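You operate a simulated robot arm through the tools that you are given. There is no shell and no other tool.

Carry out the task below with a simulated robot arm. There is one attempt and no reset: what you move stays moved.

TASK
Put things in order on the top of the marking bench. At the end: the yellow peg from the top of the marking bench stands where the blue bobbin stood; the white brush stands where the yellow peg stood; the brown peg from the top of the marking bench stands where the white brush stood; the blue bobbin is in the small teal tray; whatever was shut is shut again. Leave all else as you found it, and nothing knocked over.

The check looks at the end state, three seconds after you hand in, the way a careful person would. Anything else that was tipped, shoved, dropped, spilled or broken makes it a failure.

THE ROBOT
A 6-joint arm with a two-finger parallel gripper, fixed in place. Base frame: the origin is at the foot of the arm, x ahead of it, y to its left, z up; the work surface is at about z = 0. Readings come in mm, degrees, newtons and seconds.
With the tool pointing down near the work surface it reaches from about 180 to 460 mm from the base axis. Its first joint turns from -70.0 to 70.0 degrees. Payload 1.9 kg.
Tool frame: the origin (TCP) lies between the finger pads and is the grasp point; the fingertips stand 23 mm ahead of it; z points along the fingers, y is the line along which they close. The gripper opens to 94 mm. The fingers are 38 mm wide and 10 mm thick; the gripper's body (54 by 96 mm) begins 39 mm behind the TCP.
Orientation is that of the tool frame in the base frame, as a unit quaternion [w, x, y, z]. With the fingers straight down and closing along the base's y, the tool's x points along the base's -x, its y along +y and its z along -z.

THE INTERFACE
- The arm moves only by the tool apply_moves. Its argument "steps" is a list of rows, each a list of 6 numbers: the shift along the tool's x, y, z in units of 300 mm (1.0 is 300 mm), then the turn, a rotation vector about the tool's x, y, z in units of 90 degrees (1.0 is 90 degrees). In form: [[x, y, z, ax, ay, az], ...]. A call has 1 to 20 rows; each row is the pose to reach, as a shift and turn from the pose commanded when the call began, along the tool's axes at that moment. "gripper" is the opening, from 0 (shut) to 1 (fully open), set as the call begins (left out, the last holds). A call with a number of a shift or a turn outside -1 to 1 is refused whole. Rows are played at 5 a second. More than 50 mm and 8.6 degrees between two rows, or a gripper value outside its range, and nothing of the call is played. Where a pose cannot be reached the arm comes as near as it can. A force on the tool above 40 N (or 10 N above the force at the start of the call, whichever is more), or a blocked arm, ends the call early, and 0.2 s more pass. Each finger travels about 108 mm/s and halts on what it meets, pressing with about 21 N; the grip force reading is that of the motor and also rises with nothing between the fingers. The clock runs only during rows and for 0.2 s after the last one: add rows that repeat a pose to give the fingers time. The reply holds the time, the measured pose of the TCP, the force on the tool along the base axes, the opening and the grip force, in the units named above and with some noise, with the torque about the TCP (base axes, N m) and any sound that the robot's microphone picked up.
- Cameras (640 x 400 px; columns grow to the right, rows downward): "scene" is fixed at [63, 299.7, 435.9]; the picture's right is [-0.69, -0.72, 0.00], its down [-0.38, 0.37, -0.85] and it looks along [0.61, -0.59, -0.53] (base axes); focal length 214 px, centre (320, 200). "wrist" rides on the gripper at [86, 16, -75] in the tool frame; the picture's right is [-0.18, 0.98, 0.00], its down [-0.58, -0.11, -0.81] and it looks along [-0.79, -0.15, 0.59] (tool axes); focal length 243 px, centre (320, 200). There is no depth. A picture from a camera that has moved, and an enlarged one, comes with that camera's place and axes in the base frame and with its lens. The place of the scene camera against the robot may be out by one fixed shift of up to 25 mm in any direction.
- capture(camera): a new picture of that camera. No time passes.
- inspect(camera, box): a new picture of the part [left, top, right, bottom] of that camera's present view, enlarged. No time passes.
- close_job(): hands the job in; it is judged then, once.

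Places have to be worked out from the pictures, the camera data and where the tool is seen. Open the gripper and draw the arm clear of the work before you hand the job in, unless the task says otherwise.

The tools are called after ">>>" as name(argument=value, ...) on one line, values as JSON. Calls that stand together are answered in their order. apply_moves: Moves the arm, as the interface text tells. Its arguments: {"type":"object","properties":{"steps":{"type":"array"},"gripper":{"type":"number"}},"required":["steps"]} The other tools are called the same way: capture (camera) takes a picture; inspect (camera, box) takes an enlarged picture of a part of a camera's view; close_job () hands the job in.

At the start:

```text
t: 0.0
tool_pos: [209.9, -180.7, 369.9]
orientation: [0.001, 0.001, 1.0, 0.001]
force: [0.0, 0.4, -0.4]
moment: [-0.01, -0.01, -0.02]
opening: 93.7
grip_force: 0.1
```

scene: 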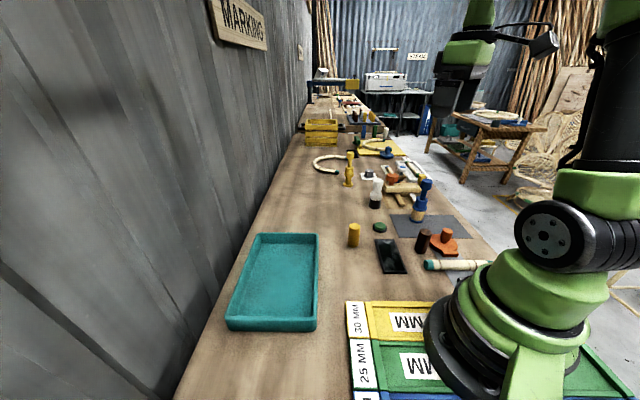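
wrist: 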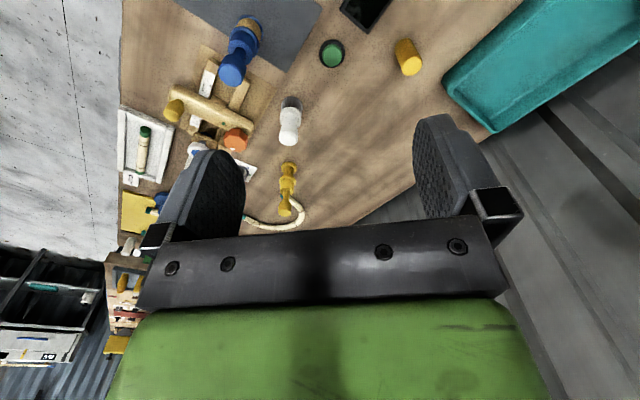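

I start by looking closer at both views to identify the items on the bench.

>>> inspect(camera="scene", box=[300, 120, 500, 290])

>>> inspect(camera="wrist", box=[100, 0, 460, 230])

>>> inspect(camera="scene", box=[180, 220, 500, 400])

```text
2.35 times, centred on (400, 205) of scene
camera zoom: at [63.0, 299.7, 435.9], right [-0.69, -0.72, 0.0], down [-0.38, 0.37, -0.85], along [0.61, -0.59, -0.53], focal length 505 px, centre (132, 188)
```

zoom: 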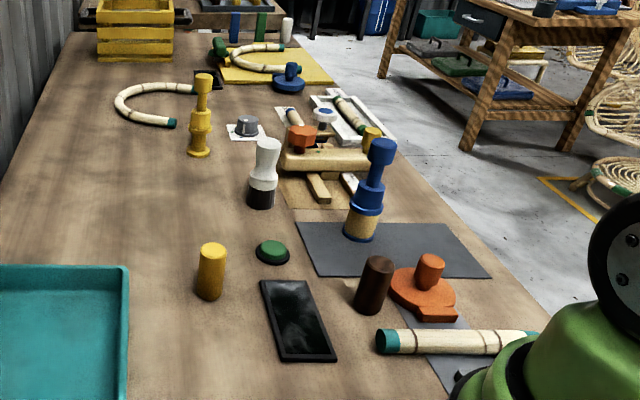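

```text
1.74 times, centred on (280, 115) of wrist
camera zoom: at [123.4, -163.4, 444.7], right [0.19, 0.98, 0.0], down [0.58, -0.11, 0.81], along [0.79, -0.15, -0.59], focal length 422 px, centre (390, 348)
```

zoom: 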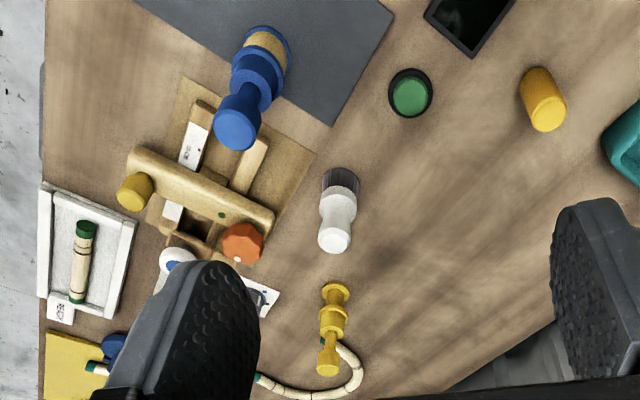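

```text
2.00 times, centred on (340, 310) of scene
camera zoom: at [63.0, 299.7, 435.9], right [-0.69, -0.72, 0.0], down [-0.38, 0.37, -0.85], along [0.61, -0.59, -0.53], focal length 429 px, centre (280, -20)
```

zoom: 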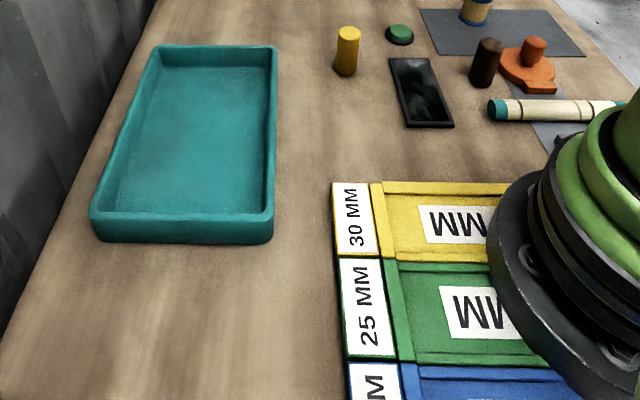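

The bench runs diagonally away. I zoom in on the individual items to tell the bobbin, brush and pegs apart.

>>> inspect(camera="scene", box=[365, 165, 445, 215])

>>> inspect(camera="scene", box=[340, 130, 420, 180])

>>> inspect(camera="wrist", box=[180, 0, 310, 80])

>>> inspect(camera="wrist", box=[110, 80, 320, 220])

>>> inspect(camera="scene", box=[330, 210, 490, 310])

>>> inspect(camera="scene", box=[290, 60, 450, 160])

```text
8.00 times, centred on (405, 190) of scene
camera zoom: at [63.0, 299.7, 435.9], right [-0.69, -0.72, 0.0], down [-0.38, 0.37, -0.85], along [0.61, -0.59, -0.53], focal length 1716 px, centre (-360, 280)
```

zoom: 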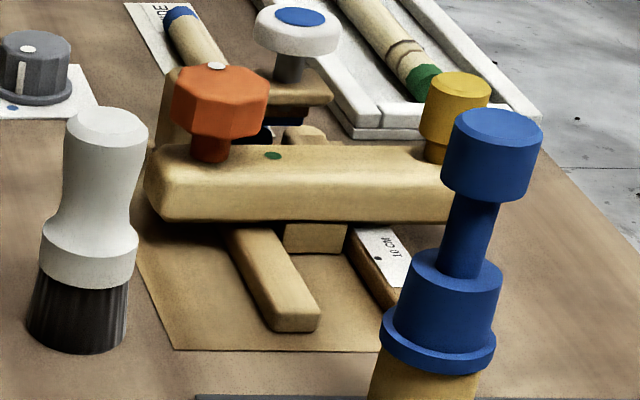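

```text
8.00 times, centred on (380, 155) of scene
camera zoom: at [63.0, 299.7, 435.9], right [-0.69, -0.72, 0.0], down [-0.38, 0.37, -0.85], along [0.61, -0.59, -0.53], focal length 1716 px, centre (-160, 560)
```

zoom: 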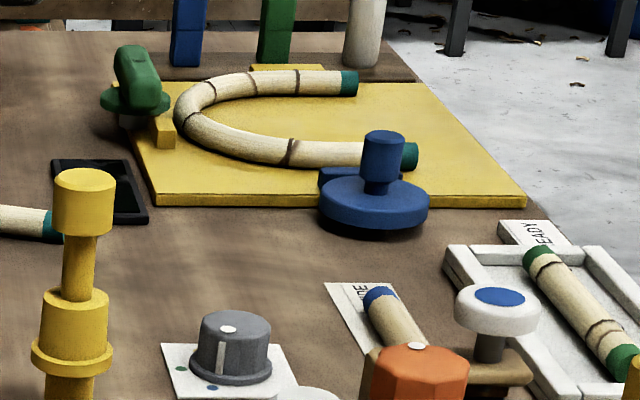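

```text
4.92 times, centred on (245, 40) of wrist
camera zoom: at [123.4, -163.4, 444.7], right [0.19, 0.98, 0.0], down [0.58, -0.11, 0.81], along [0.79, -0.15, -0.59], focal length 1194 px, centre (689, 988)
```

zoom: 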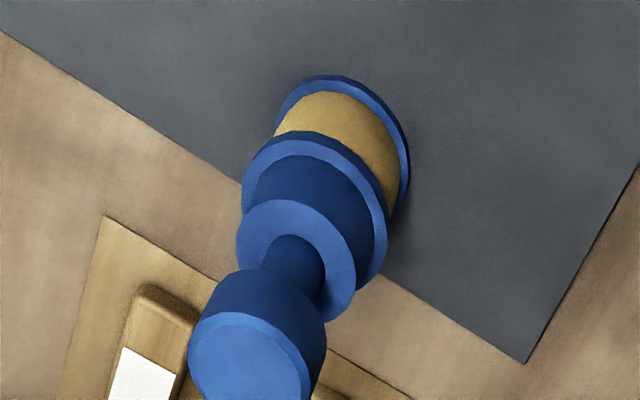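

```text
2.86 times, centred on (215, 150) of wrist
camera zoom: at [123.4, -163.4, 444.7], right [0.19, 0.98, 0.0], down [0.58, -0.11, 0.81], along [0.79, -0.15, -0.59], focal length 693 px, centre (620, 343)
```

zoom: 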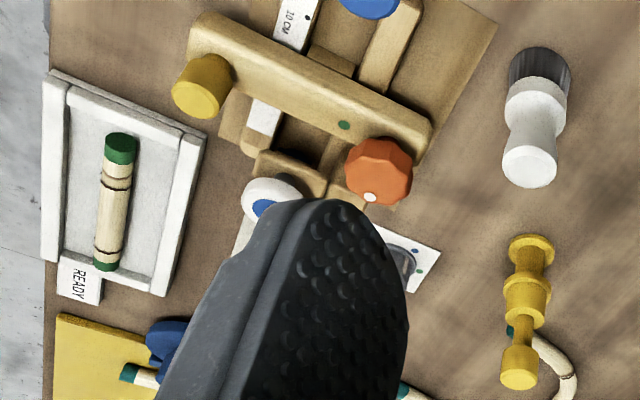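

```text
4.00 times, centred on (410, 260) of scene
camera zoom: at [63.0, 299.7, 435.9], right [-0.69, -0.72, 0.0], down [-0.38, 0.37, -0.85], along [0.61, -0.59, -0.53], focal length 858 px, centre (-40, -40)
```

zoom: 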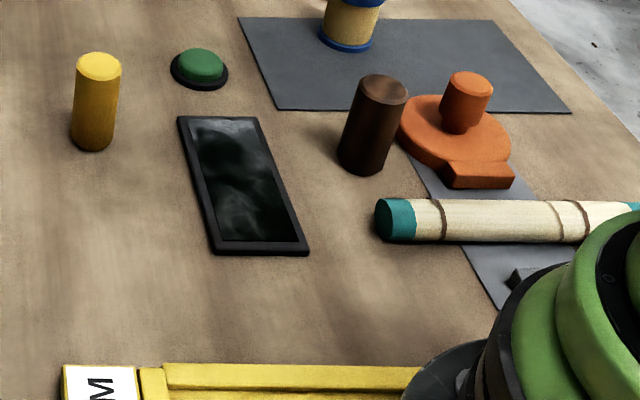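

```text
4.00 times, centred on (370, 110) of scene
camera zoom: at [63.0, 299.7, 435.9], right [-0.69, -0.72, 0.0], down [-0.38, 0.37, -0.85], along [0.61, -0.59, -0.53], focal length 858 px, centre (120, 560)
```

zoom: 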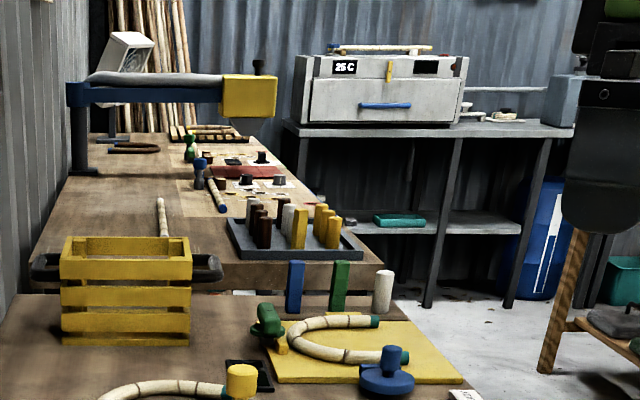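

The tall blue piece with tan winding is the blue bobbin; the yellow cylinder and the dark-brown cylinder are the bench-top pegs, and the white-handled brush stands behind. I'll swing the wrist camera around so it looks down the bench, to locate everything accurately.

>>> apply_moves(steps=[[0.033, 0.028, -0.017, 0, 0, 0.083], [0.067, 0.056, -0.033, 0, 0, 0.167], [0.1, 0.083, -0.05, 0, 0, 0.25], [0.133, 0.111, -0.067, 0, 0, 0.333], [0.167, 0.139, -0.083, 0, 0, 0.417], [0.2, 0.167, -0.1, 0, 0, 0.5], [0.2, 0.167, -0.1, 0, 0, 0.5]])

>>> capture(camera="wrist")

>>> capture(camera="scene")

```text
t: 1.6
tool_pos: [148.7, -127.5, 400.9]
orientation: [0.0, 0.385, 0.923, 0.001]
force: [0.1, -0.1, 0.5]
moment: [0.01, 0.0, -0.01]
opening: 94.2
grip_force: 0.1
```

```text
taken
camera wrist: at [99.8, -55.5, 475.0], right [0.83, 0.56, 0.0], down [0.33, -0.49, 0.81], along [0.45, -0.67, -0.59], focal length 243 px, centre (320, 200)
```

wrist: 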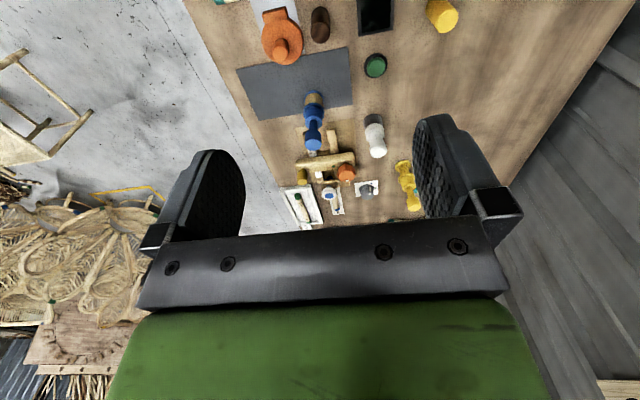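

```text
taken
```

scene: 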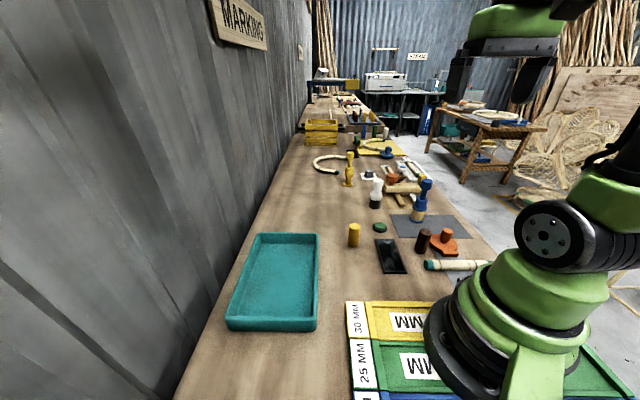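

All target items show in this view. I enlarge it to measure each base and top.

>>> inspect(camera="wrist", box=[220, 0, 320, 62])

>>> inspect(camera="wrist", box=[270, 60, 430, 160])

>>> inspect(camera="wrist", box=[300, 0, 480, 112])

>>> inspect(camera="wrist", box=[260, 120, 430, 226])

```text
6.40 times, centred on (270, 31) of wrist
camera zoom: at [99.8, -55.5, 475.0], right [0.83, 0.56, 0.0], down [0.33, -0.49, 0.81], along [0.45, -0.67, -0.59], focal length 1553 px, centre (640, 1282)
```

zoom: 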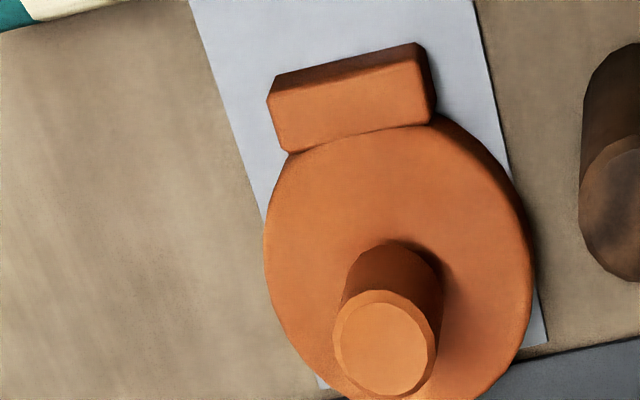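

```text
4.00 times, centred on (350, 110) of wrist
camera zoom: at [99.8, -55.5, 475.0], right [0.83, 0.56, 0.0], down [0.33, -0.49, 0.81], along [0.45, -0.67, -0.59], focal length 970 px, centre (200, 560)
```

zoom: 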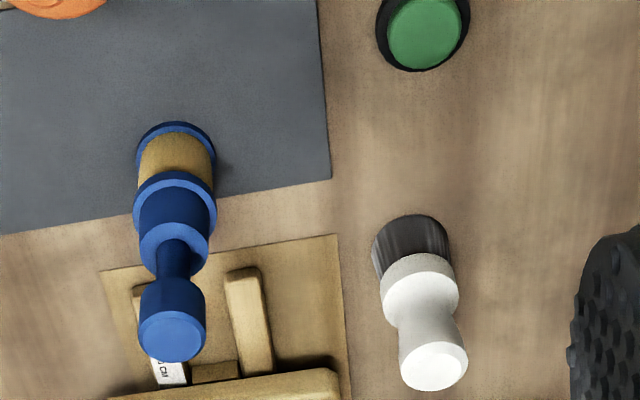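

```text
3.56 times, centred on (390, 56) of wrist
camera zoom: at [99.8, -55.5, 475.0], right [0.83, 0.56, 0.0], down [0.33, -0.49, 0.81], along [0.45, -0.67, -0.59], focal length 863 px, centre (71, 712)
```

zoom: 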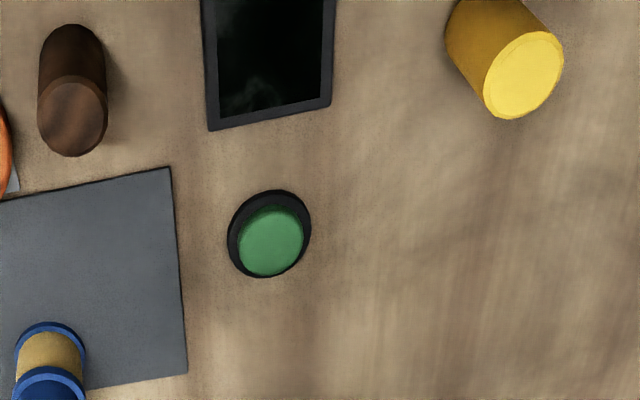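

```text
3.76 times, centred on (345, 173) of wrist
camera zoom: at [99.8, -55.5, 475.0], right [0.83, 0.56, 0.0], down [0.33, -0.49, 0.81], along [0.45, -0.67, -0.59], focal length 913 px, centre (226, 302)
```

zoom: 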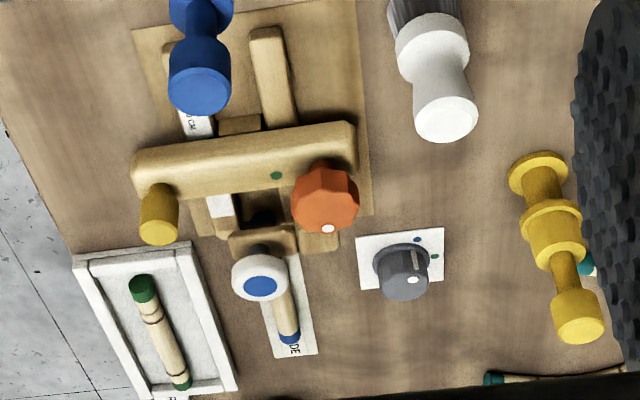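

I have estimates: brown peg ≈ (182,-176), yellow peg ≈ (324,-59), bobbin ≈ (252,-302, top ≈ 141), brush ≈ (394,-273, top ≈ 97). Before lifting anything I swing over to view the teal tray and the boxes from the wrist camera.

>>> apply_moves(steps=[[0.067, 0.067, 0, 0, 0, -0.083], [0.134, 0.134, 0, 0, 0, -0.167], [0.201, 0.201, 0, 0, 0, -0.25], [0.268, 0.268, 0, 0, 0, -0.333], [0.335, 0.335, 0, 0, 0, -0.417], [0.402, 0.402, 0, 0, 0, -0.5], [0.469, 0.469, 0, 0, 0, -0.583], [0.536, 0.537, 0, 0, 0, -0.667], [0.536, 0.537, 0, 0, 0, -0.667]])

>>> capture(camera="wrist")

>>> capture(camera="scene")

```text
t: 3.6
tool_pos: [151.5, 98.9, 399.6]
orientation: [0.001, -0.13, 0.991, 0.0]
force: [0.6, -1.0, -0.6]
moment: [0.03, 0.03, 0.04]
opening: 94.1
grip_force: 0.1
```

```text
taken
camera wrist: at [63.1, 92.0, 474.1], right [-0.08, 1.0, 0.0], down [0.59, 0.04, 0.81], along [0.81, 0.06, -0.59], focal length 243 px, centre (320, 200)
```

wrist: 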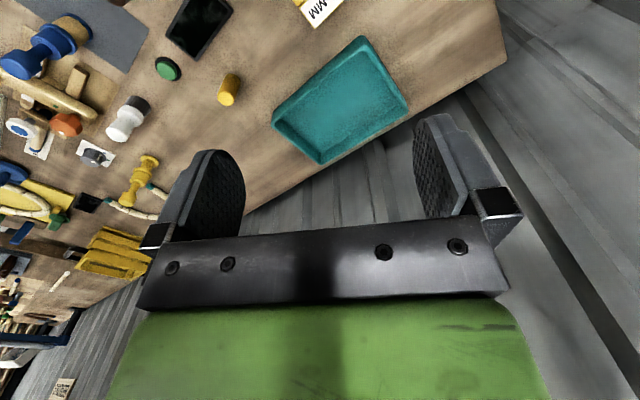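

```text
taken
```

scene: 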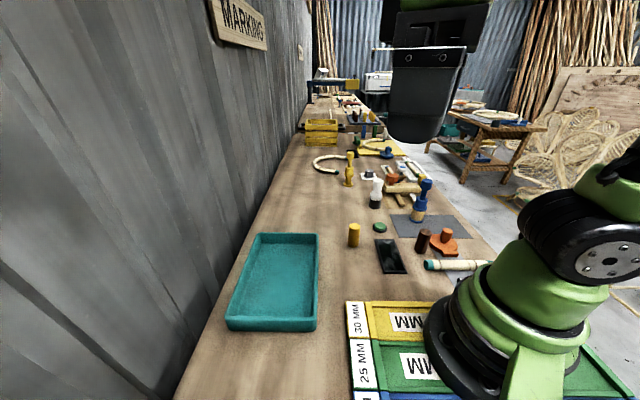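

The tray is about 235 × 165 mm, centred near (363,152), open and empty. Nothing shut lies in the way. Now I go back and hover above the bobbin.

>>> apply_moves(steps=[[0.009, -0.096, 0.008, 0, 0, 0.083], [0.018, -0.193, 0.017, 0, 0, 0.167], [0.028, -0.289, 0.025, 0, 0, 0.25], [0.037, -0.385, 0.033, 0, 0, 0.333], [0.046, -0.481, 0.042, 0, 0, 0.417], [0.055, -0.578, 0.05, 0, 0, 0.5], [0.064, -0.674, 0.058, 0, 0, 0.583], [0.0735, -0.77, 0.067, 0, 0, 0.667], [0.0735, -0.77, 0.067, 0, 0, 0.667]])

```text
t: 5.6
tool_pos: [188.2, -129.7, 377.8]
orientation: [0.001, 0.384, 0.923, 0.0]
force: [-0.3, 0.3, -1.0]
moment: [0.02, 0.01, 0.01]
opening: 93.8
grip_force: 0.1
```

Moving to hover over the bobbin at about z = 250.

>>> apply_moves(steps=[[-0.093, -0.043, 0.071, 0, 0, 0], [-0.185, -0.085, 0.142, 0, 0, 0], [-0.278, -0.128, 0.213, 0, 0, 0], [-0.371, -0.171, 0.285, 0, 0, 0], [-0.463, -0.213, 0.356, 0, 0, 0], [-0.556, -0.256, 0.427, 0, 0, 0], [-0.556, -0.256, 0.427, 0, 0, 0]])

>>> capture(camera="wrist")

>>> capture(camera="scene")

```text
t: 7.2
tool_pos: [253.7, -306.1, 253.4]
orientation: [0.001, 0.383, 0.924, 0.0]
force: [-1.0, -0.3, -0.4]
moment: [-0.01, 0.0, 0.01]
opening: 94.0
grip_force: 0.0
```

```text
taken
camera wrist: at [203.6, -233.0, 327.7], right [0.83, 0.56, 0.0], down [0.33, -0.49, 0.81], along [0.46, -0.67, -0.59], focal length 243 px, centre (320, 200)
```

wrist: 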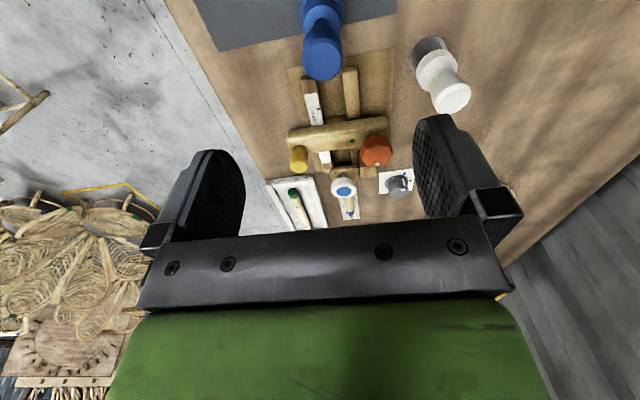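

```text
taken
```

scene: 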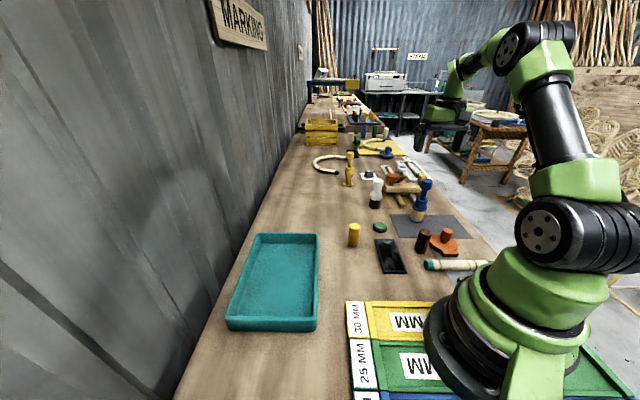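

The knob top is near the tool axis line (u≈320). I enlarge to measure the offset.

>>> inspect(camera="wrist", box=[270, 0, 398, 80])

>>> inspect(camera="scene", box=[380, 160, 460, 230])

```text
5.00 times, centred on (334, 40) of wrist
camera zoom: at [203.6, -233.0, 327.7], right [0.83, 0.56, 0.0], down [0.33, -0.49, 0.81], along [0.46, -0.67, -0.59], focal length 1213 px, centre (250, 1000)
```

zoom: 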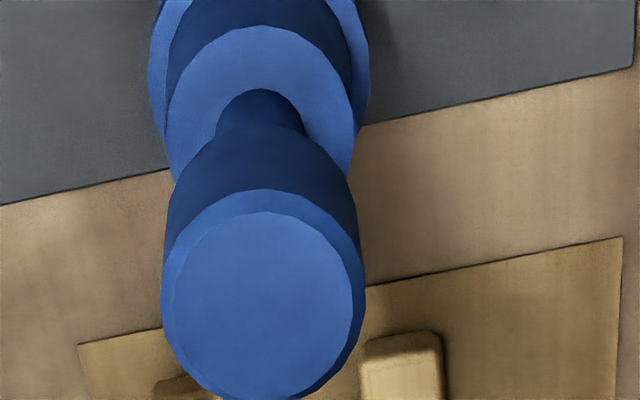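

```text
5.71 times, centred on (420, 195) of scene
camera zoom: at [63.0, 299.7, 435.9], right [-0.69, -0.72, 0.0], down [-0.38, 0.37, -0.85], along [0.61, -0.59, -0.53], focal length 1226 px, centre (-251, 229)
```

zoom: 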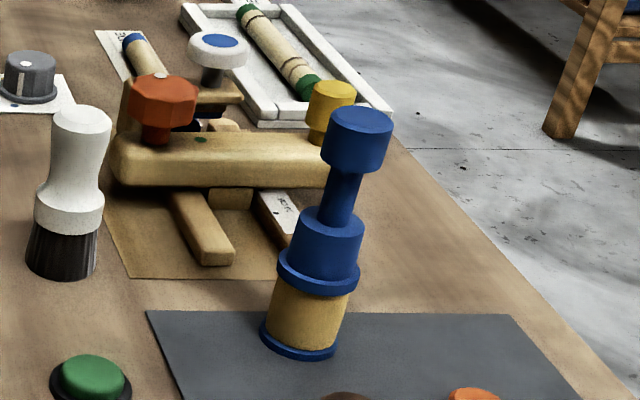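

The bobbin axis is about 5 mm closer to me and 2 mm sideways of the tool axis; its top is near z ≈ 143. I correct and descend so the pads sit around the knob.

>>> apply_moves(steps=[[0.017, 0.007, 0.0, 0, 0, 0], [0.017, 0.007, 0.1, 0, 0, 0], [0.017, 0.007, 0.2, 0, 0, 0], [0.017, 0.007, 0.27, 0, 0, 0], [0.017, 0.007, 0.27, 0, 0, 0]], gripper=1)

>>> capture(camera="wrist")

>>> inspect(camera="scene", box=[370, 130, 470, 230])

```text
t: 8.4
tool_pos: [249.5, -298.2, 172.4]
orientation: [0.0, 0.384, 0.923, 0.001]
force: [-0.9, -0.3, 0.7]
moment: [-0.01, -0.01, 0.02]
opening: 93.9
grip_force: 0.1
```

```text
taken
camera wrist: at [200.2, -224.4, 246.4], right [0.83, 0.56, 0.0], down [0.33, -0.49, 0.81], along [0.46, -0.67, -0.59], focal length 243 px, centre (320, 200)
```

wrist: 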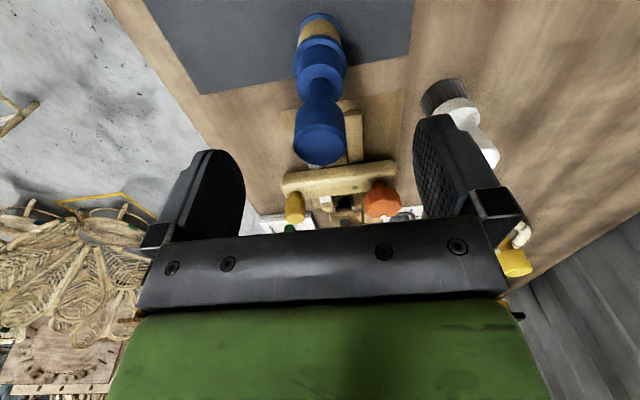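

```text
4.00 times, centred on (420, 180) of scene
camera zoom: at [63.0, 299.7, 435.9], right [-0.69, -0.72, 0.0], down [-0.38, 0.37, -0.85], along [0.61, -0.59, -0.53], focal length 858 px, centre (-80, 280)
```

zoom: 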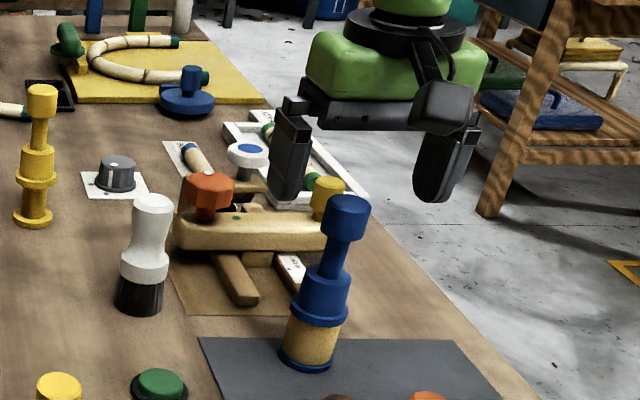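

The knob is now centred on the tool axis. I lower about 44 mm so the pads surround the knob.

>>> apply_moves(steps=[[0, 0, 0.05, 0, 0, 0], [0, 0, 0.1, 0, 0, 0], [0, 0, 0.147, 0, 0, 0], [0, 0, 0.147, 0, 0, 0]])

>>> capture(camera="wrist")

>>> inspect(camera="scene", box=[370, 130, 470, 230])

```text
t: 9.4
tool_pos: [250.6, -297.1, 129.4]
orientation: [0.0, 0.383, 0.924, 0.001]
force: [0.5, -0.6, -1.1]
moment: [-0.01, 0.0, -0.04]
opening: 93.8
grip_force: 0.1
```

```text
taken
camera wrist: at [200.8, -224.0, 202.8], right [0.83, 0.56, 0.0], down [0.33, -0.49, 0.81], along [0.46, -0.67, -0.59], focal length 243 px, centre (320, 200)
```

wrist: 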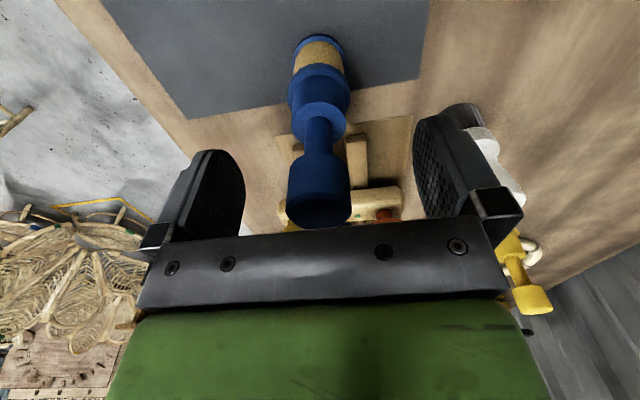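

```text
4.00 times, centred on (420, 180) of scene
camera zoom: at [63.0, 299.7, 435.9], right [-0.69, -0.72, 0.0], down [-0.38, 0.37, -0.85], along [0.61, -0.59, -0.53], focal length 858 px, centre (-80, 280)
```

zoom: 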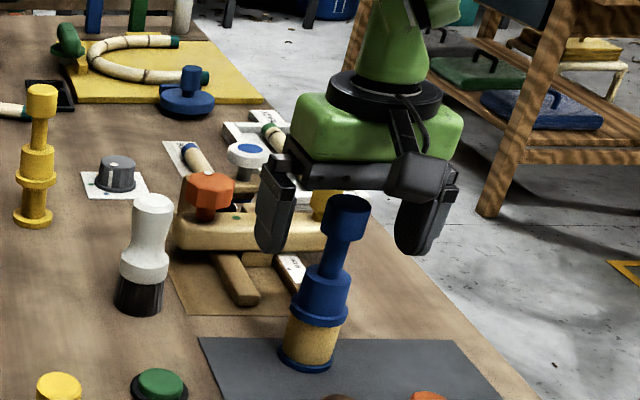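

The fingers straddle the knob symmetrically. I close the gripper.

>>> apply_moves(steps=[[0, 0, 0, 0, 0, 0], [0, 0, 0, 0, 0, 0], [0, 0, 0, 0, 0, 0], [0, 0, 0, 0, 0, 0]], gripper=0)

>>> capture(camera="wrist")

```text
t: 10.4
tool_pos: [249.0, -296.2, 130.3]
orientation: [0.001, 0.383, 0.924, 0.001]
force: [-0.4, -0.1, 0.8]
moment: [-0.02, 0.0, -0.03]
opening: 29.1
grip_force: 20.8
```

```text
taken
camera wrist: at [200.8, -224.1, 203.0], right [0.83, 0.56, 0.0], down [0.33, -0.49, 0.81], along [0.46, -0.67, -0.59], focal length 243 px, centre (320, 200)
```

wrist: 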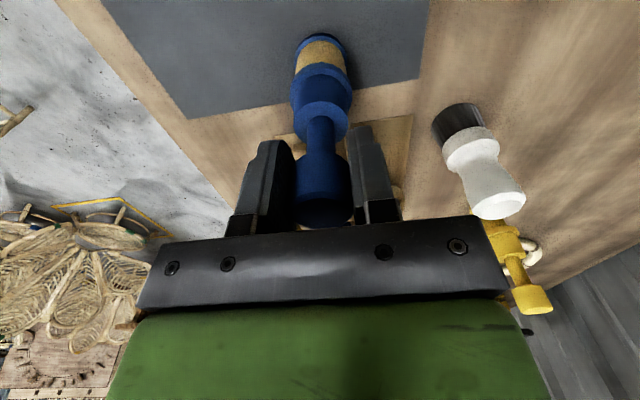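

The grip holds at 29 mm with 20.8 N. I lift straight up about 120 mm.

>>> apply_moves(steps=[[0, 0, -0.03, 0, 0, 0], [0, 0, -0.08, 0, 0, 0], [0, 0, -0.14, 0, 0, 0], [0, 0, -0.2, 0, 0, 0], [0, 0, -0.27, 0, 0, 0], [0, 0, -0.34, 0, 0, 0], [0, 0, -0.4, 0, 0, 0], [0, 0, -0.4, 0, 0, 0]])

>>> capture(camera="wrist")

>>> capture(camera="scene")

```text
t: 12.2
tool_pos: [248.6, -296.7, 249.4]
orientation: [0.001, 0.383, 0.924, 0.001]
force: [0.6, 0.5, -1.5]
moment: [-0.03, 0.0, -0.01]
opening: 29.4
grip_force: 20.7
```

```text
taken
camera wrist: at [200.1, -224.4, 323.4], right [0.83, 0.56, 0.0], down [0.33, -0.49, 0.81], along [0.46, -0.67, -0.59], focal length 243 px, centre (320, 200)
```

wrist: 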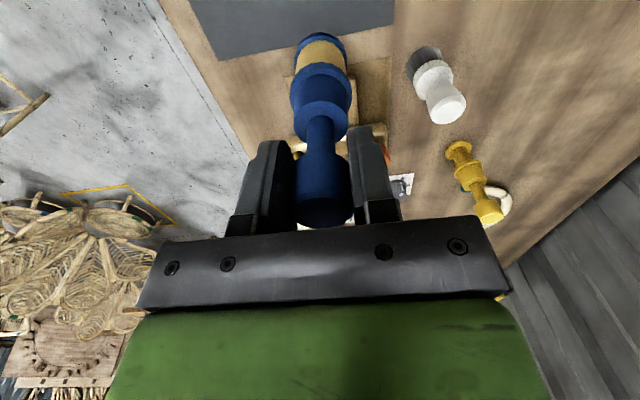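

```text
taken
```

scene: 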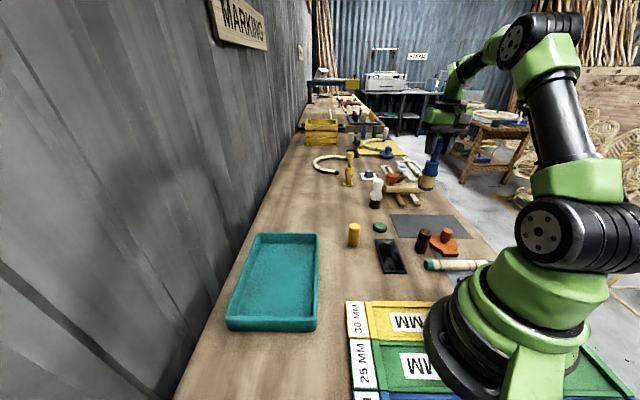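

The bobbin is clear of the bench. I carry it toward the tray in two legs, turning the wrist along the way.

>>> apply_moves(steps=[[0.025, 0.04, 0, 0, 0, -0.02], [0.076, 0.121, 0, 0, 0, -0.062], [0.127, 0.201, 0, 0, 0, -0.104], [0.178, 0.281, 0, 0, 0, -0.146], [0.229, 0.362, 0, 0, 0, -0.187], [0.28, 0.442, 0, 0, 0, -0.229], [0.331, 0.522, 0, 0, 0, -0.271], [0.382, 0.603, 0, 0, 0, -0.313], [0.407, 0.643, 0, 0, 0, -0.333], [0.407, 0.643, 0, 0, 0, -0.333]])

```text
t: 14.4
tool_pos: [301.4, -71.7, 246.9]
orientation: [0.001, 0.131, 0.991, 0.0]
force: [0.2, -0.1, -1.9]
moment: [0.02, 0.0, 0.01]
opening: 29.3
grip_force: 20.8
```

Second leg: to above the tray centre.

>>> apply_moves(steps=[[0.002, 0.047, 0, 0, 0, -0.02], [0.006, 0.141, 0, 0, 0, -0.062], [0.01, 0.236, 0, 0, 0, -0.104], [0.014, 0.33, 0, 0, 0, -0.146], [0.018, 0.424, 0, 0, 0, -0.187], [0.022, 0.518, 0, 0, 0, -0.229], [0.026, 0.612, 0, 0, 0, -0.271], [0.03, 0.707, 0, 0, 0, -0.313], [0.031, 0.754, 0, 0, 0, -0.333], [0.031, 0.754, 0, 0, 0, -0.333]])

>>> capture(camera="wrist")

>>> capture(camera="scene")

```text
t: 16.6
tool_pos: [347.3, 147.3, 248.1]
orientation: [0.001, -0.13, 0.992, 0.0]
force: [0.3, 0.4, -0.8]
moment: [0.01, 0.0, -0.03]
opening: 28.9
grip_force: 20.9
```

```text
taken
camera wrist: at [259.1, 140.1, 322.3], right [-0.07, 1.0, 0.0], down [0.59, 0.04, 0.81], along [0.81, 0.06, -0.59], focal length 243 px, centre (320, 200)
```

wrist: 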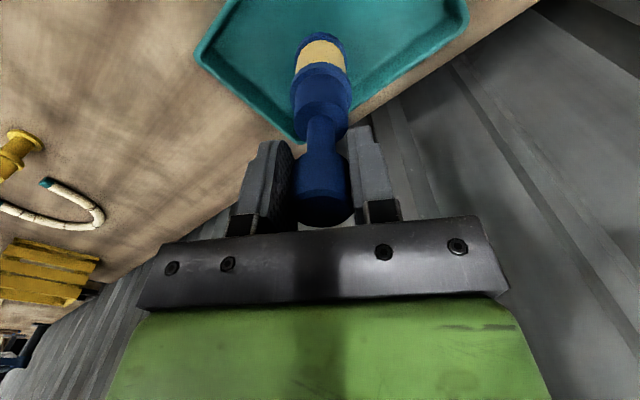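

```text
taken
```

scene: 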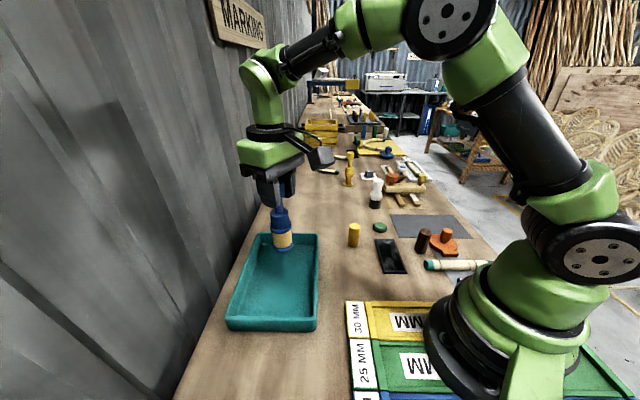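

The tray corners computed from this view put its centre at about (362,152), so the bobbin is over the floor, well inside the rim. I lower it to just above the floor.

>>> apply_moves(steps=[[0, 0, 0.07, 0, 0, 0], [0, 0, 0.14, 0, 0, 0], [0, 0, 0.21, 0, 0, 0], [0, 0, 0.28, 0, 0, 0], [0, 0, 0.33, 0, 0, 0], [0, 0, 0.35, 0, 0, 0], [0, 0, 0.35, 0, 0, 0]])

>>> inspect(camera="scene", box=[210, 170, 350, 340])

>>> capture(camera="wrist")

```text
t: 18.2
tool_pos: [353.1, 144.8, 144.7]
orientation: [0.001, -0.13, 0.992, 0.0]
force: [-0.2, 0.6, -0.7]
moment: [0.04, 0.0, -0.02]
opening: 28.9
grip_force: 20.6
```

```text
2.35 times, centred on (280, 255) of scene
camera zoom: at [63.0, 299.7, 435.9], right [-0.69, -0.72, 0.0], down [-0.38, 0.37, -0.85], along [0.61, -0.59, -0.53], focal length 505 px, centre (414, 71)
```

zoom: 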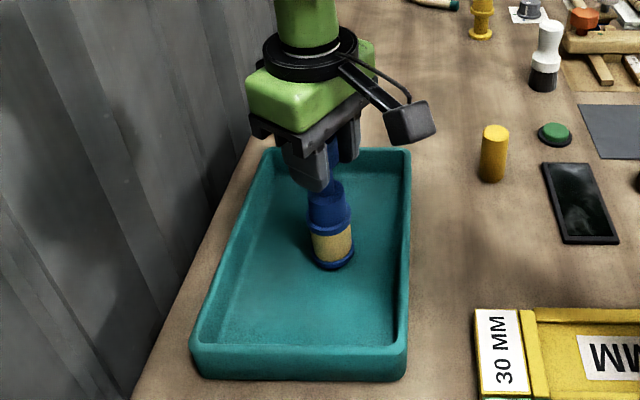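

```text
taken
camera wrist: at [265.6, 139.7, 217.3], right [-0.07, 1.0, 0.0], down [0.59, 0.04, 0.81], along [0.81, 0.06, -0.59], focal length 243 px, centre (320, 200)
```

wrist: 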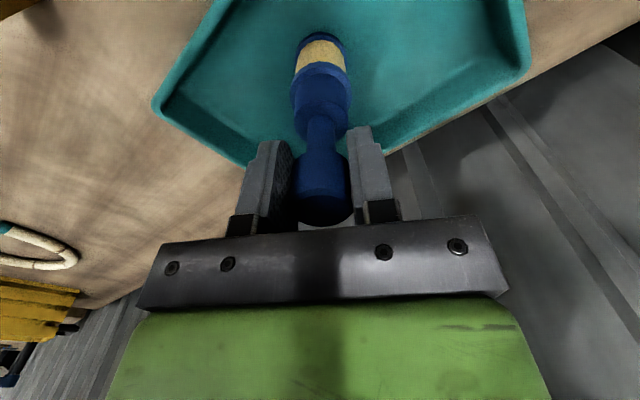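

The bobbin hangs about 10–14 mm above the tray floor. I lower in small steps, watching the force.

>>> apply_moves(steps=[[0, 0, 0.008, 0, 0, 0], [0, 0, 0.016, 0, 0, 0], [0, 0, 0.022, 0, 0, 0], [0, 0, 0.022, 0, 0, 0]])

>>> inspect(camera="scene", box=[260, 220, 320, 270])

```text
t: 19.2
tool_pos: [351.6, 145.5, 135.6]
orientation: [0.002, -0.13, 0.992, 0.0]
force: [2.0, -1.0, 13.9]
moment: [-0.2, -0.26, -0.1]
opening: 28.7
grip_force: 21.5
```

```text
8.00 times, centred on (290, 245) of scene
camera zoom: at [63.0, 299.7, 435.9], right [-0.69, -0.72, 0.0], down [-0.38, 0.37, -0.85], along [0.61, -0.59, -0.53], focal length 1716 px, centre (560, -160)
```

zoom: 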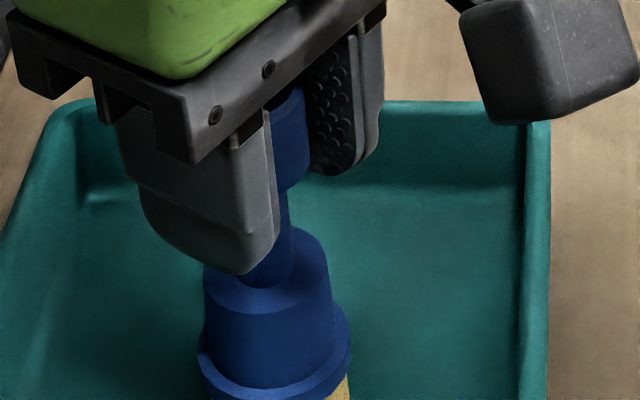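

Force 13.9 N shows the bobbin touches the tray floor. I ease up half a millimetre, then release.

>>> apply_moves(steps=[[0, 0, -0.003, 0, 0, 0], [0, 0, -0.003, 0, 0, 0]])

```text
t: 19.8
tool_pos: [349.3, 144.9, 135.9]
orientation: [0.0, -0.13, 0.992, 0.0]
force: [0.5, 0.3, 1.7]
moment: [0.07, -0.05, -0.07]
opening: 28.9
grip_force: 21.2
```

Light contact remains. I open the gripper.

>>> apply_moves(steps=[[0, 0, 0, 0, 0, 0], [0, 0, 0, 0, 0, 0], [0, 0, 0, 0, 0, 0]], gripper=1)

>>> capture(camera="wrist")

>>> inspect(camera="scene", box=[210, 170, 350, 340])

```text
t: 20.6
tool_pos: [351.9, 145.3, 137.0]
orientation: [0.001, -0.13, 0.992, 0.001]
force: [-0.9, 0.4, -1.1]
moment: [0.02, 0.0, 0.01]
opening: 94.0
grip_force: 0.1
```

```text
taken
camera wrist: at [263.5, 139.0, 211.0], right [-0.07, 1.0, 0.0], down [0.59, 0.04, 0.81], along [0.81, 0.06, -0.59], focal length 243 px, centre (320, 200)
```

wrist: 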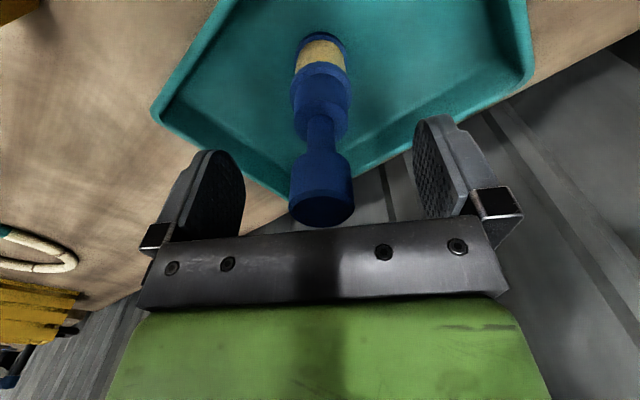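

```text
2.35 times, centred on (280, 255) of scene
camera zoom: at [63.0, 299.7, 435.9], right [-0.69, -0.72, 0.0], down [-0.38, 0.37, -0.85], along [0.61, -0.59, -0.53], focal length 505 px, centre (414, 71)
```

zoom: 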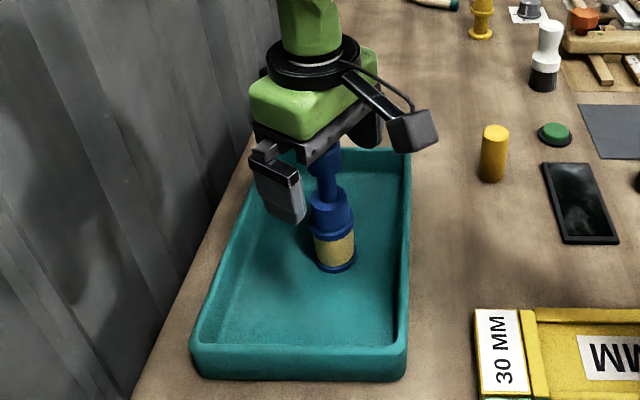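

The bobbin stands upright in the tray. I rise straight up to clear it.

>>> apply_moves(steps=[[0, 0, -0.04, 0, 0, 0], [0, 0, -0.13, 0, 0, 0], [0, 0, -0.25, 0, 0, 0], [0, 0, -0.4, 0, 0, 0], [0, 0, -0.4, 0, 0, 0]])

>>> capture(camera="wrist")

```text
t: 21.8
tool_pos: [351.6, 146.2, 260.3]
orientation: [0.002, -0.129, 0.992, -0.001]
force: [-0.8, 0.0, 0.2]
moment: [0.03, 0.0, 0.02]
opening: 93.9
grip_force: 0.0
```

```text
taken
camera wrist: at [263.9, 139.5, 333.9], right [-0.07, 1.0, 0.0], down [0.59, 0.04, 0.81], along [0.81, 0.06, -0.59], focal length 243 px, centre (320, 200)
```

wrist: 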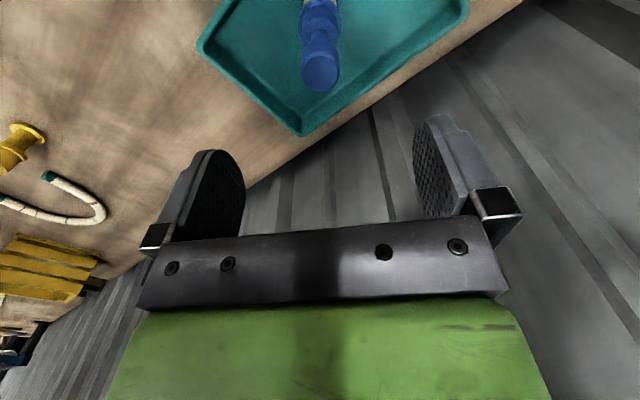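

Bobbin stays upright. Now I go over the yellow peg, turning the wrist back to look down the bench.

>>> apply_moves(steps=[[0.033, -0.08, 0.0, 0, 0, 0.083], [0.066, -0.159, 0.02, 0, 0, 0.167], [0.099, -0.239, 0.06, 0, 0, 0.25], [0.133, -0.318, 0.11, 0, 0, 0.333], [0.166, -0.398, 0.16, 0, 0, 0.417], [0.199, -0.477, 0.21, 0, 0, 0.5], [0.232, -0.557, 0.25, 0, 0, 0.583], [0.265, -0.636, 0.283, 0, 0, 0.667], [0.265, -0.636, 0.283, 0, 0, 0.667]])

>>> capture(camera="wrist")

>>> inspect(camera="wrist", box=[256, 0, 384, 80])

```text
t: 23.8
tool_pos: [321.6, -57.7, 172.7]
orientation: [0.0, 0.386, 0.923, 0.001]
force: [0.2, -0.6, -0.6]
moment: [0.06, 0.02, -0.02]
opening: 94.1
grip_force: 0.0
```

```text
taken
camera wrist: at [271.5, 15.1, 246.7], right [0.83, 0.56, 0.0], down [0.33, -0.49, 0.81], along [0.45, -0.67, -0.59], focal length 243 px, centre (320, 200)
```

wrist: 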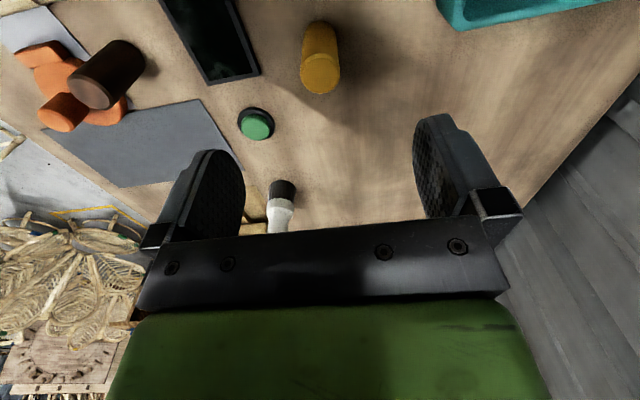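

```text
5.00 times, centred on (320, 40) of wrist
camera zoom: at [271.5, 15.1, 246.7], right [0.83, 0.56, 0.0], down [0.33, -0.49, 0.81], along [0.45, -0.67, -0.59], focal length 1213 px, centre (320, 1000)
```

zoom: 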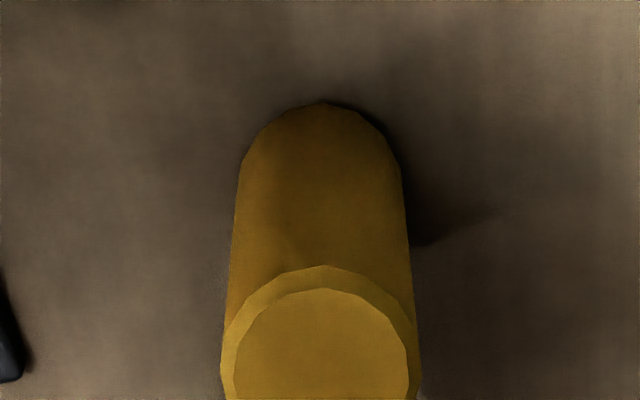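

The yellow peg is 5 mm further ahead of the tool axis, top at z ≈ 62, 30 mm in diameter. I correct and descend partway to check.

>>> apply_moves(steps=[[-0.017, 0, 0.0, 0, 0, 0], [-0.017, 0, 0.1, 0, 0, 0], [-0.017, 0, 0.2, 0, 0, 0], [-0.017, 0, 0.25, 0, 0, 0], [-0.017, 0, 0.25, 0, 0, 0]])

>>> capture(camera="wrist")

>>> inspect(camera="scene", box=[300, 170, 420, 270])

```text
t: 25.0
tool_pos: [323.6, -63.7, 96.2]
orientation: [0.0, 0.384, 0.923, 0.001]
force: [-0.7, -0.1, -0.2]
moment: [0.02, 0.0, 0.01]
opening: 93.9
grip_force: 0.0
```

```text
taken
camera wrist: at [274.3, 9.5, 170.8], right [0.83, 0.56, 0.0], down [0.33, -0.49, 0.81], along [0.45, -0.67, -0.59], focal length 243 px, centre (320, 200)
```

wrist: 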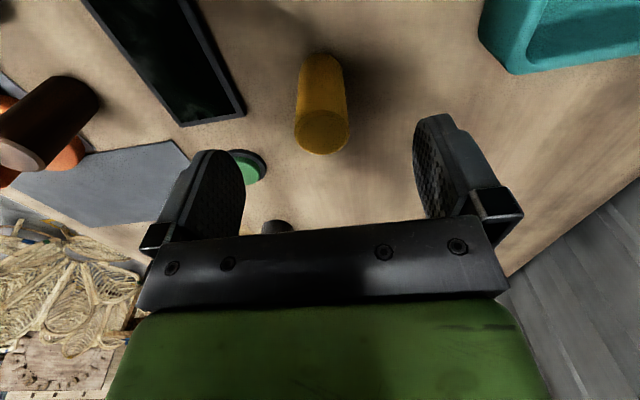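

```text
4.00 times, centred on (360, 220) of scene
camera zoom: at [63.0, 299.7, 435.9], right [-0.69, -0.72, 0.0], down [-0.38, 0.37, -0.85], along [0.61, -0.59, -0.53], focal length 858 px, centre (160, 120)
```

zoom: 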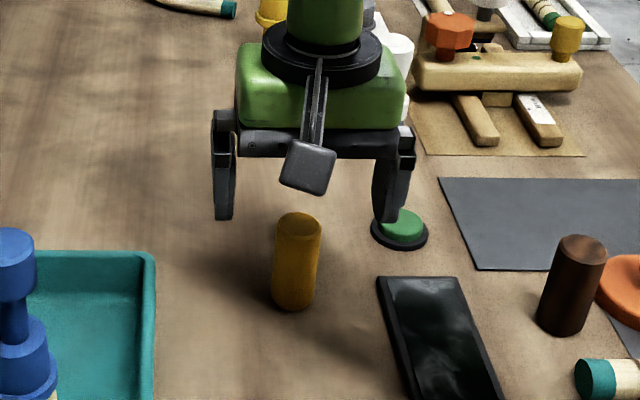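

Nearly aligned; I enlarge once more to confirm the peg is on the axis before going down.

>>> inspect(camera="wrist", box=[240, 40, 400, 160])

```text
3.33 times, centred on (320, 100) of wrist
camera zoom: at [274.3, 9.5, 170.8], right [0.83, 0.56, 0.0], down [0.33, -0.49, 0.81], along [0.45, -0.67, -0.59], focal length 809 px, centre (320, 533)
```

zoom: 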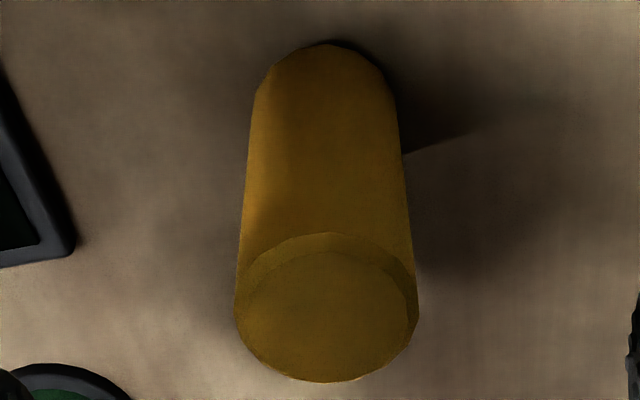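

Only about 1 mm off; I correct, narrow the opening to about 60 mm to stay away from the dark slab, and go down to z ≈ 40.

>>> apply_moves(steps=[[0.003, 0.003, 0.0, 0, 0, 0], [0.003, 0.003, 0.05, 0, 0, 0], [0.003, 0.003, 0.1, 0, 0, 0], [0.003, 0.003, 0.15, 0, 0, 0], [0.003, 0.003, 0.187, 0, 0, 0], [0.003, 0.003, 0.187, 0, 0, 0]], gripper=0.64)

>>> capture(camera="wrist")

>>> inspect(camera="scene", box=[300, 170, 420, 270])

```text
t: 26.4
tool_pos: [327.9, -61.9, 41.0]
orientation: [0.001, 0.384, 0.923, 0.0]
force: [-0.7, -0.4, -0.6]
moment: [0.0, 0.0, 0.01]
opening: 60.4
grip_force: 0.0
```

```text
taken
camera wrist: at [277.4, 11.7, 114.7], right [0.83, 0.56, 0.0], down [0.33, -0.49, 0.81], along [0.46, -0.67, -0.59], focal length 243 px, centre (320, 200)
```

wrist: 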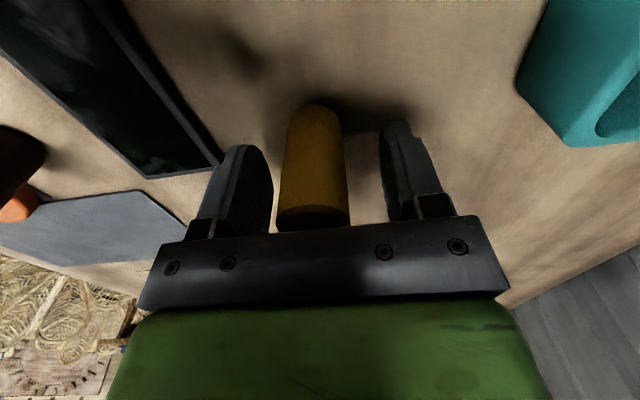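

```text
4.00 times, centred on (360, 220) of scene
camera zoom: at [63.0, 299.7, 435.9], right [-0.69, -0.72, 0.0], down [-0.38, 0.37, -0.85], along [0.61, -0.59, -0.53], focal length 858 px, centre (160, 120)
```

zoom: 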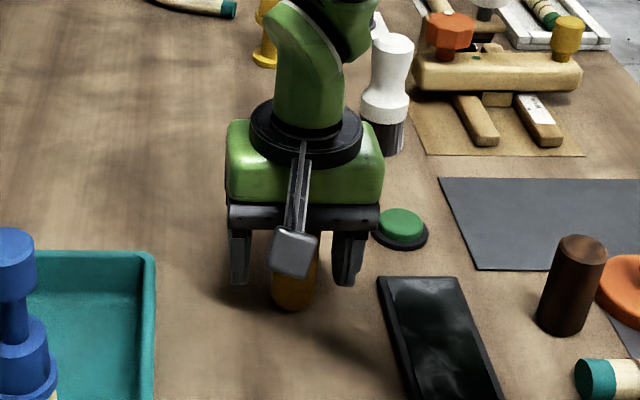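

The peg sits about 3 mm to one side between the fingers. I shift 3 mm to centre it, then close.

>>> apply_moves(steps=[[0, -0.011, 0, 0, 0, 0], [0, -0.011, 0, 0, 0, 0]])

>>> inspect(camera="wrist", box=[220, 80, 420, 240])

```text
t: 27.0
tool_pos: [324.8, -64.2, 41.5]
orientation: [0.001, 0.385, 0.923, 0.0]
force: [1.2, -0.1, -0.4]
moment: [0.0, 0.01, 0.0]
opening: 60.2
grip_force: 0.0
```

```text
2.50 times, centred on (320, 160) of wrist
camera zoom: at [275.7, 9.5, 115.2], right [0.83, 0.56, 0.0], down [0.33, -0.49, 0.81], along [0.45, -0.67, -0.59], focal length 606 px, centre (320, 300)
```

zoom: 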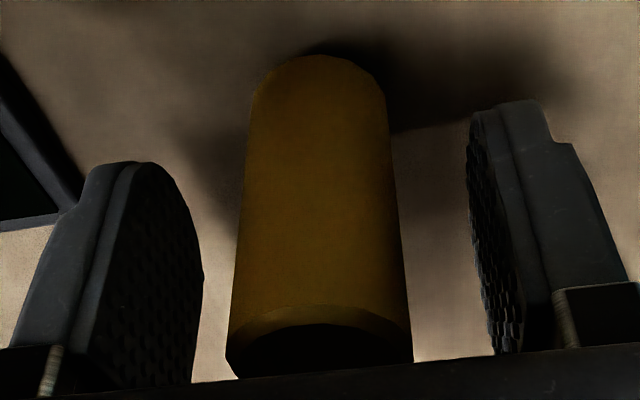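

Lateral is centred; the peg sits ~2.5 mm nearer the palm side. I shift by that much and then close in the next call.

>>> apply_moves(steps=[[0.008, 0, 0, 0, 0, 0], [0.008, 0, 0, 0, 0, 0]])

>>> apply_moves(steps=[[0, 0, 0, 0, 0, 0], [0, 0, 0, 0, 0, 0], [0, 0, 0, 0, 0, 0]], gripper=0)

>>> inspect(camera="wrist", box=[220, 80, 420, 240])

```text
t: 27.6
tool_pos: [323.6, -62.0, 41.8]
orientation: [0.0, 0.384, 0.923, 0.001]
force: [0.2, 0.8, -0.4]
moment: [0.04, 0.01, -0.03]
opening: 60.3
grip_force: 0.0
```

```text
t: 28.4
tool_pos: [323.2, -61.4, 41.4]
orientation: [0.0, 0.384, 0.923, 0.001]
force: [-0.5, -0.3, 1.4]
moment: [0.0, -0.02, -0.04]
opening: 28.3
grip_force: 21.5
```

```text
2.50 times, centred on (320, 160) of wrist
camera zoom: at [273.8, 11.5, 115.5], right [0.83, 0.56, 0.0], down [0.33, -0.49, 0.81], along [0.45, -0.67, -0.59], focal length 606 px, centre (320, 300)
```

zoom: 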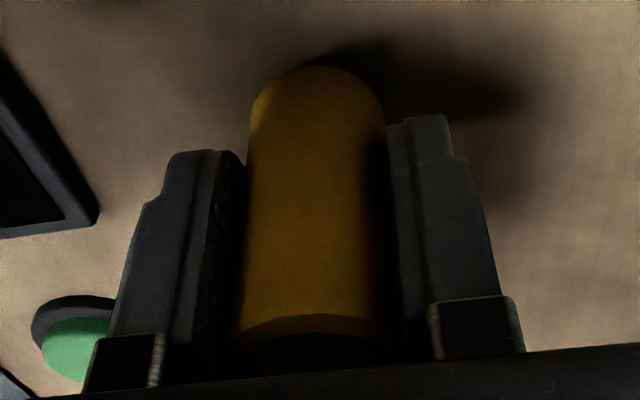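

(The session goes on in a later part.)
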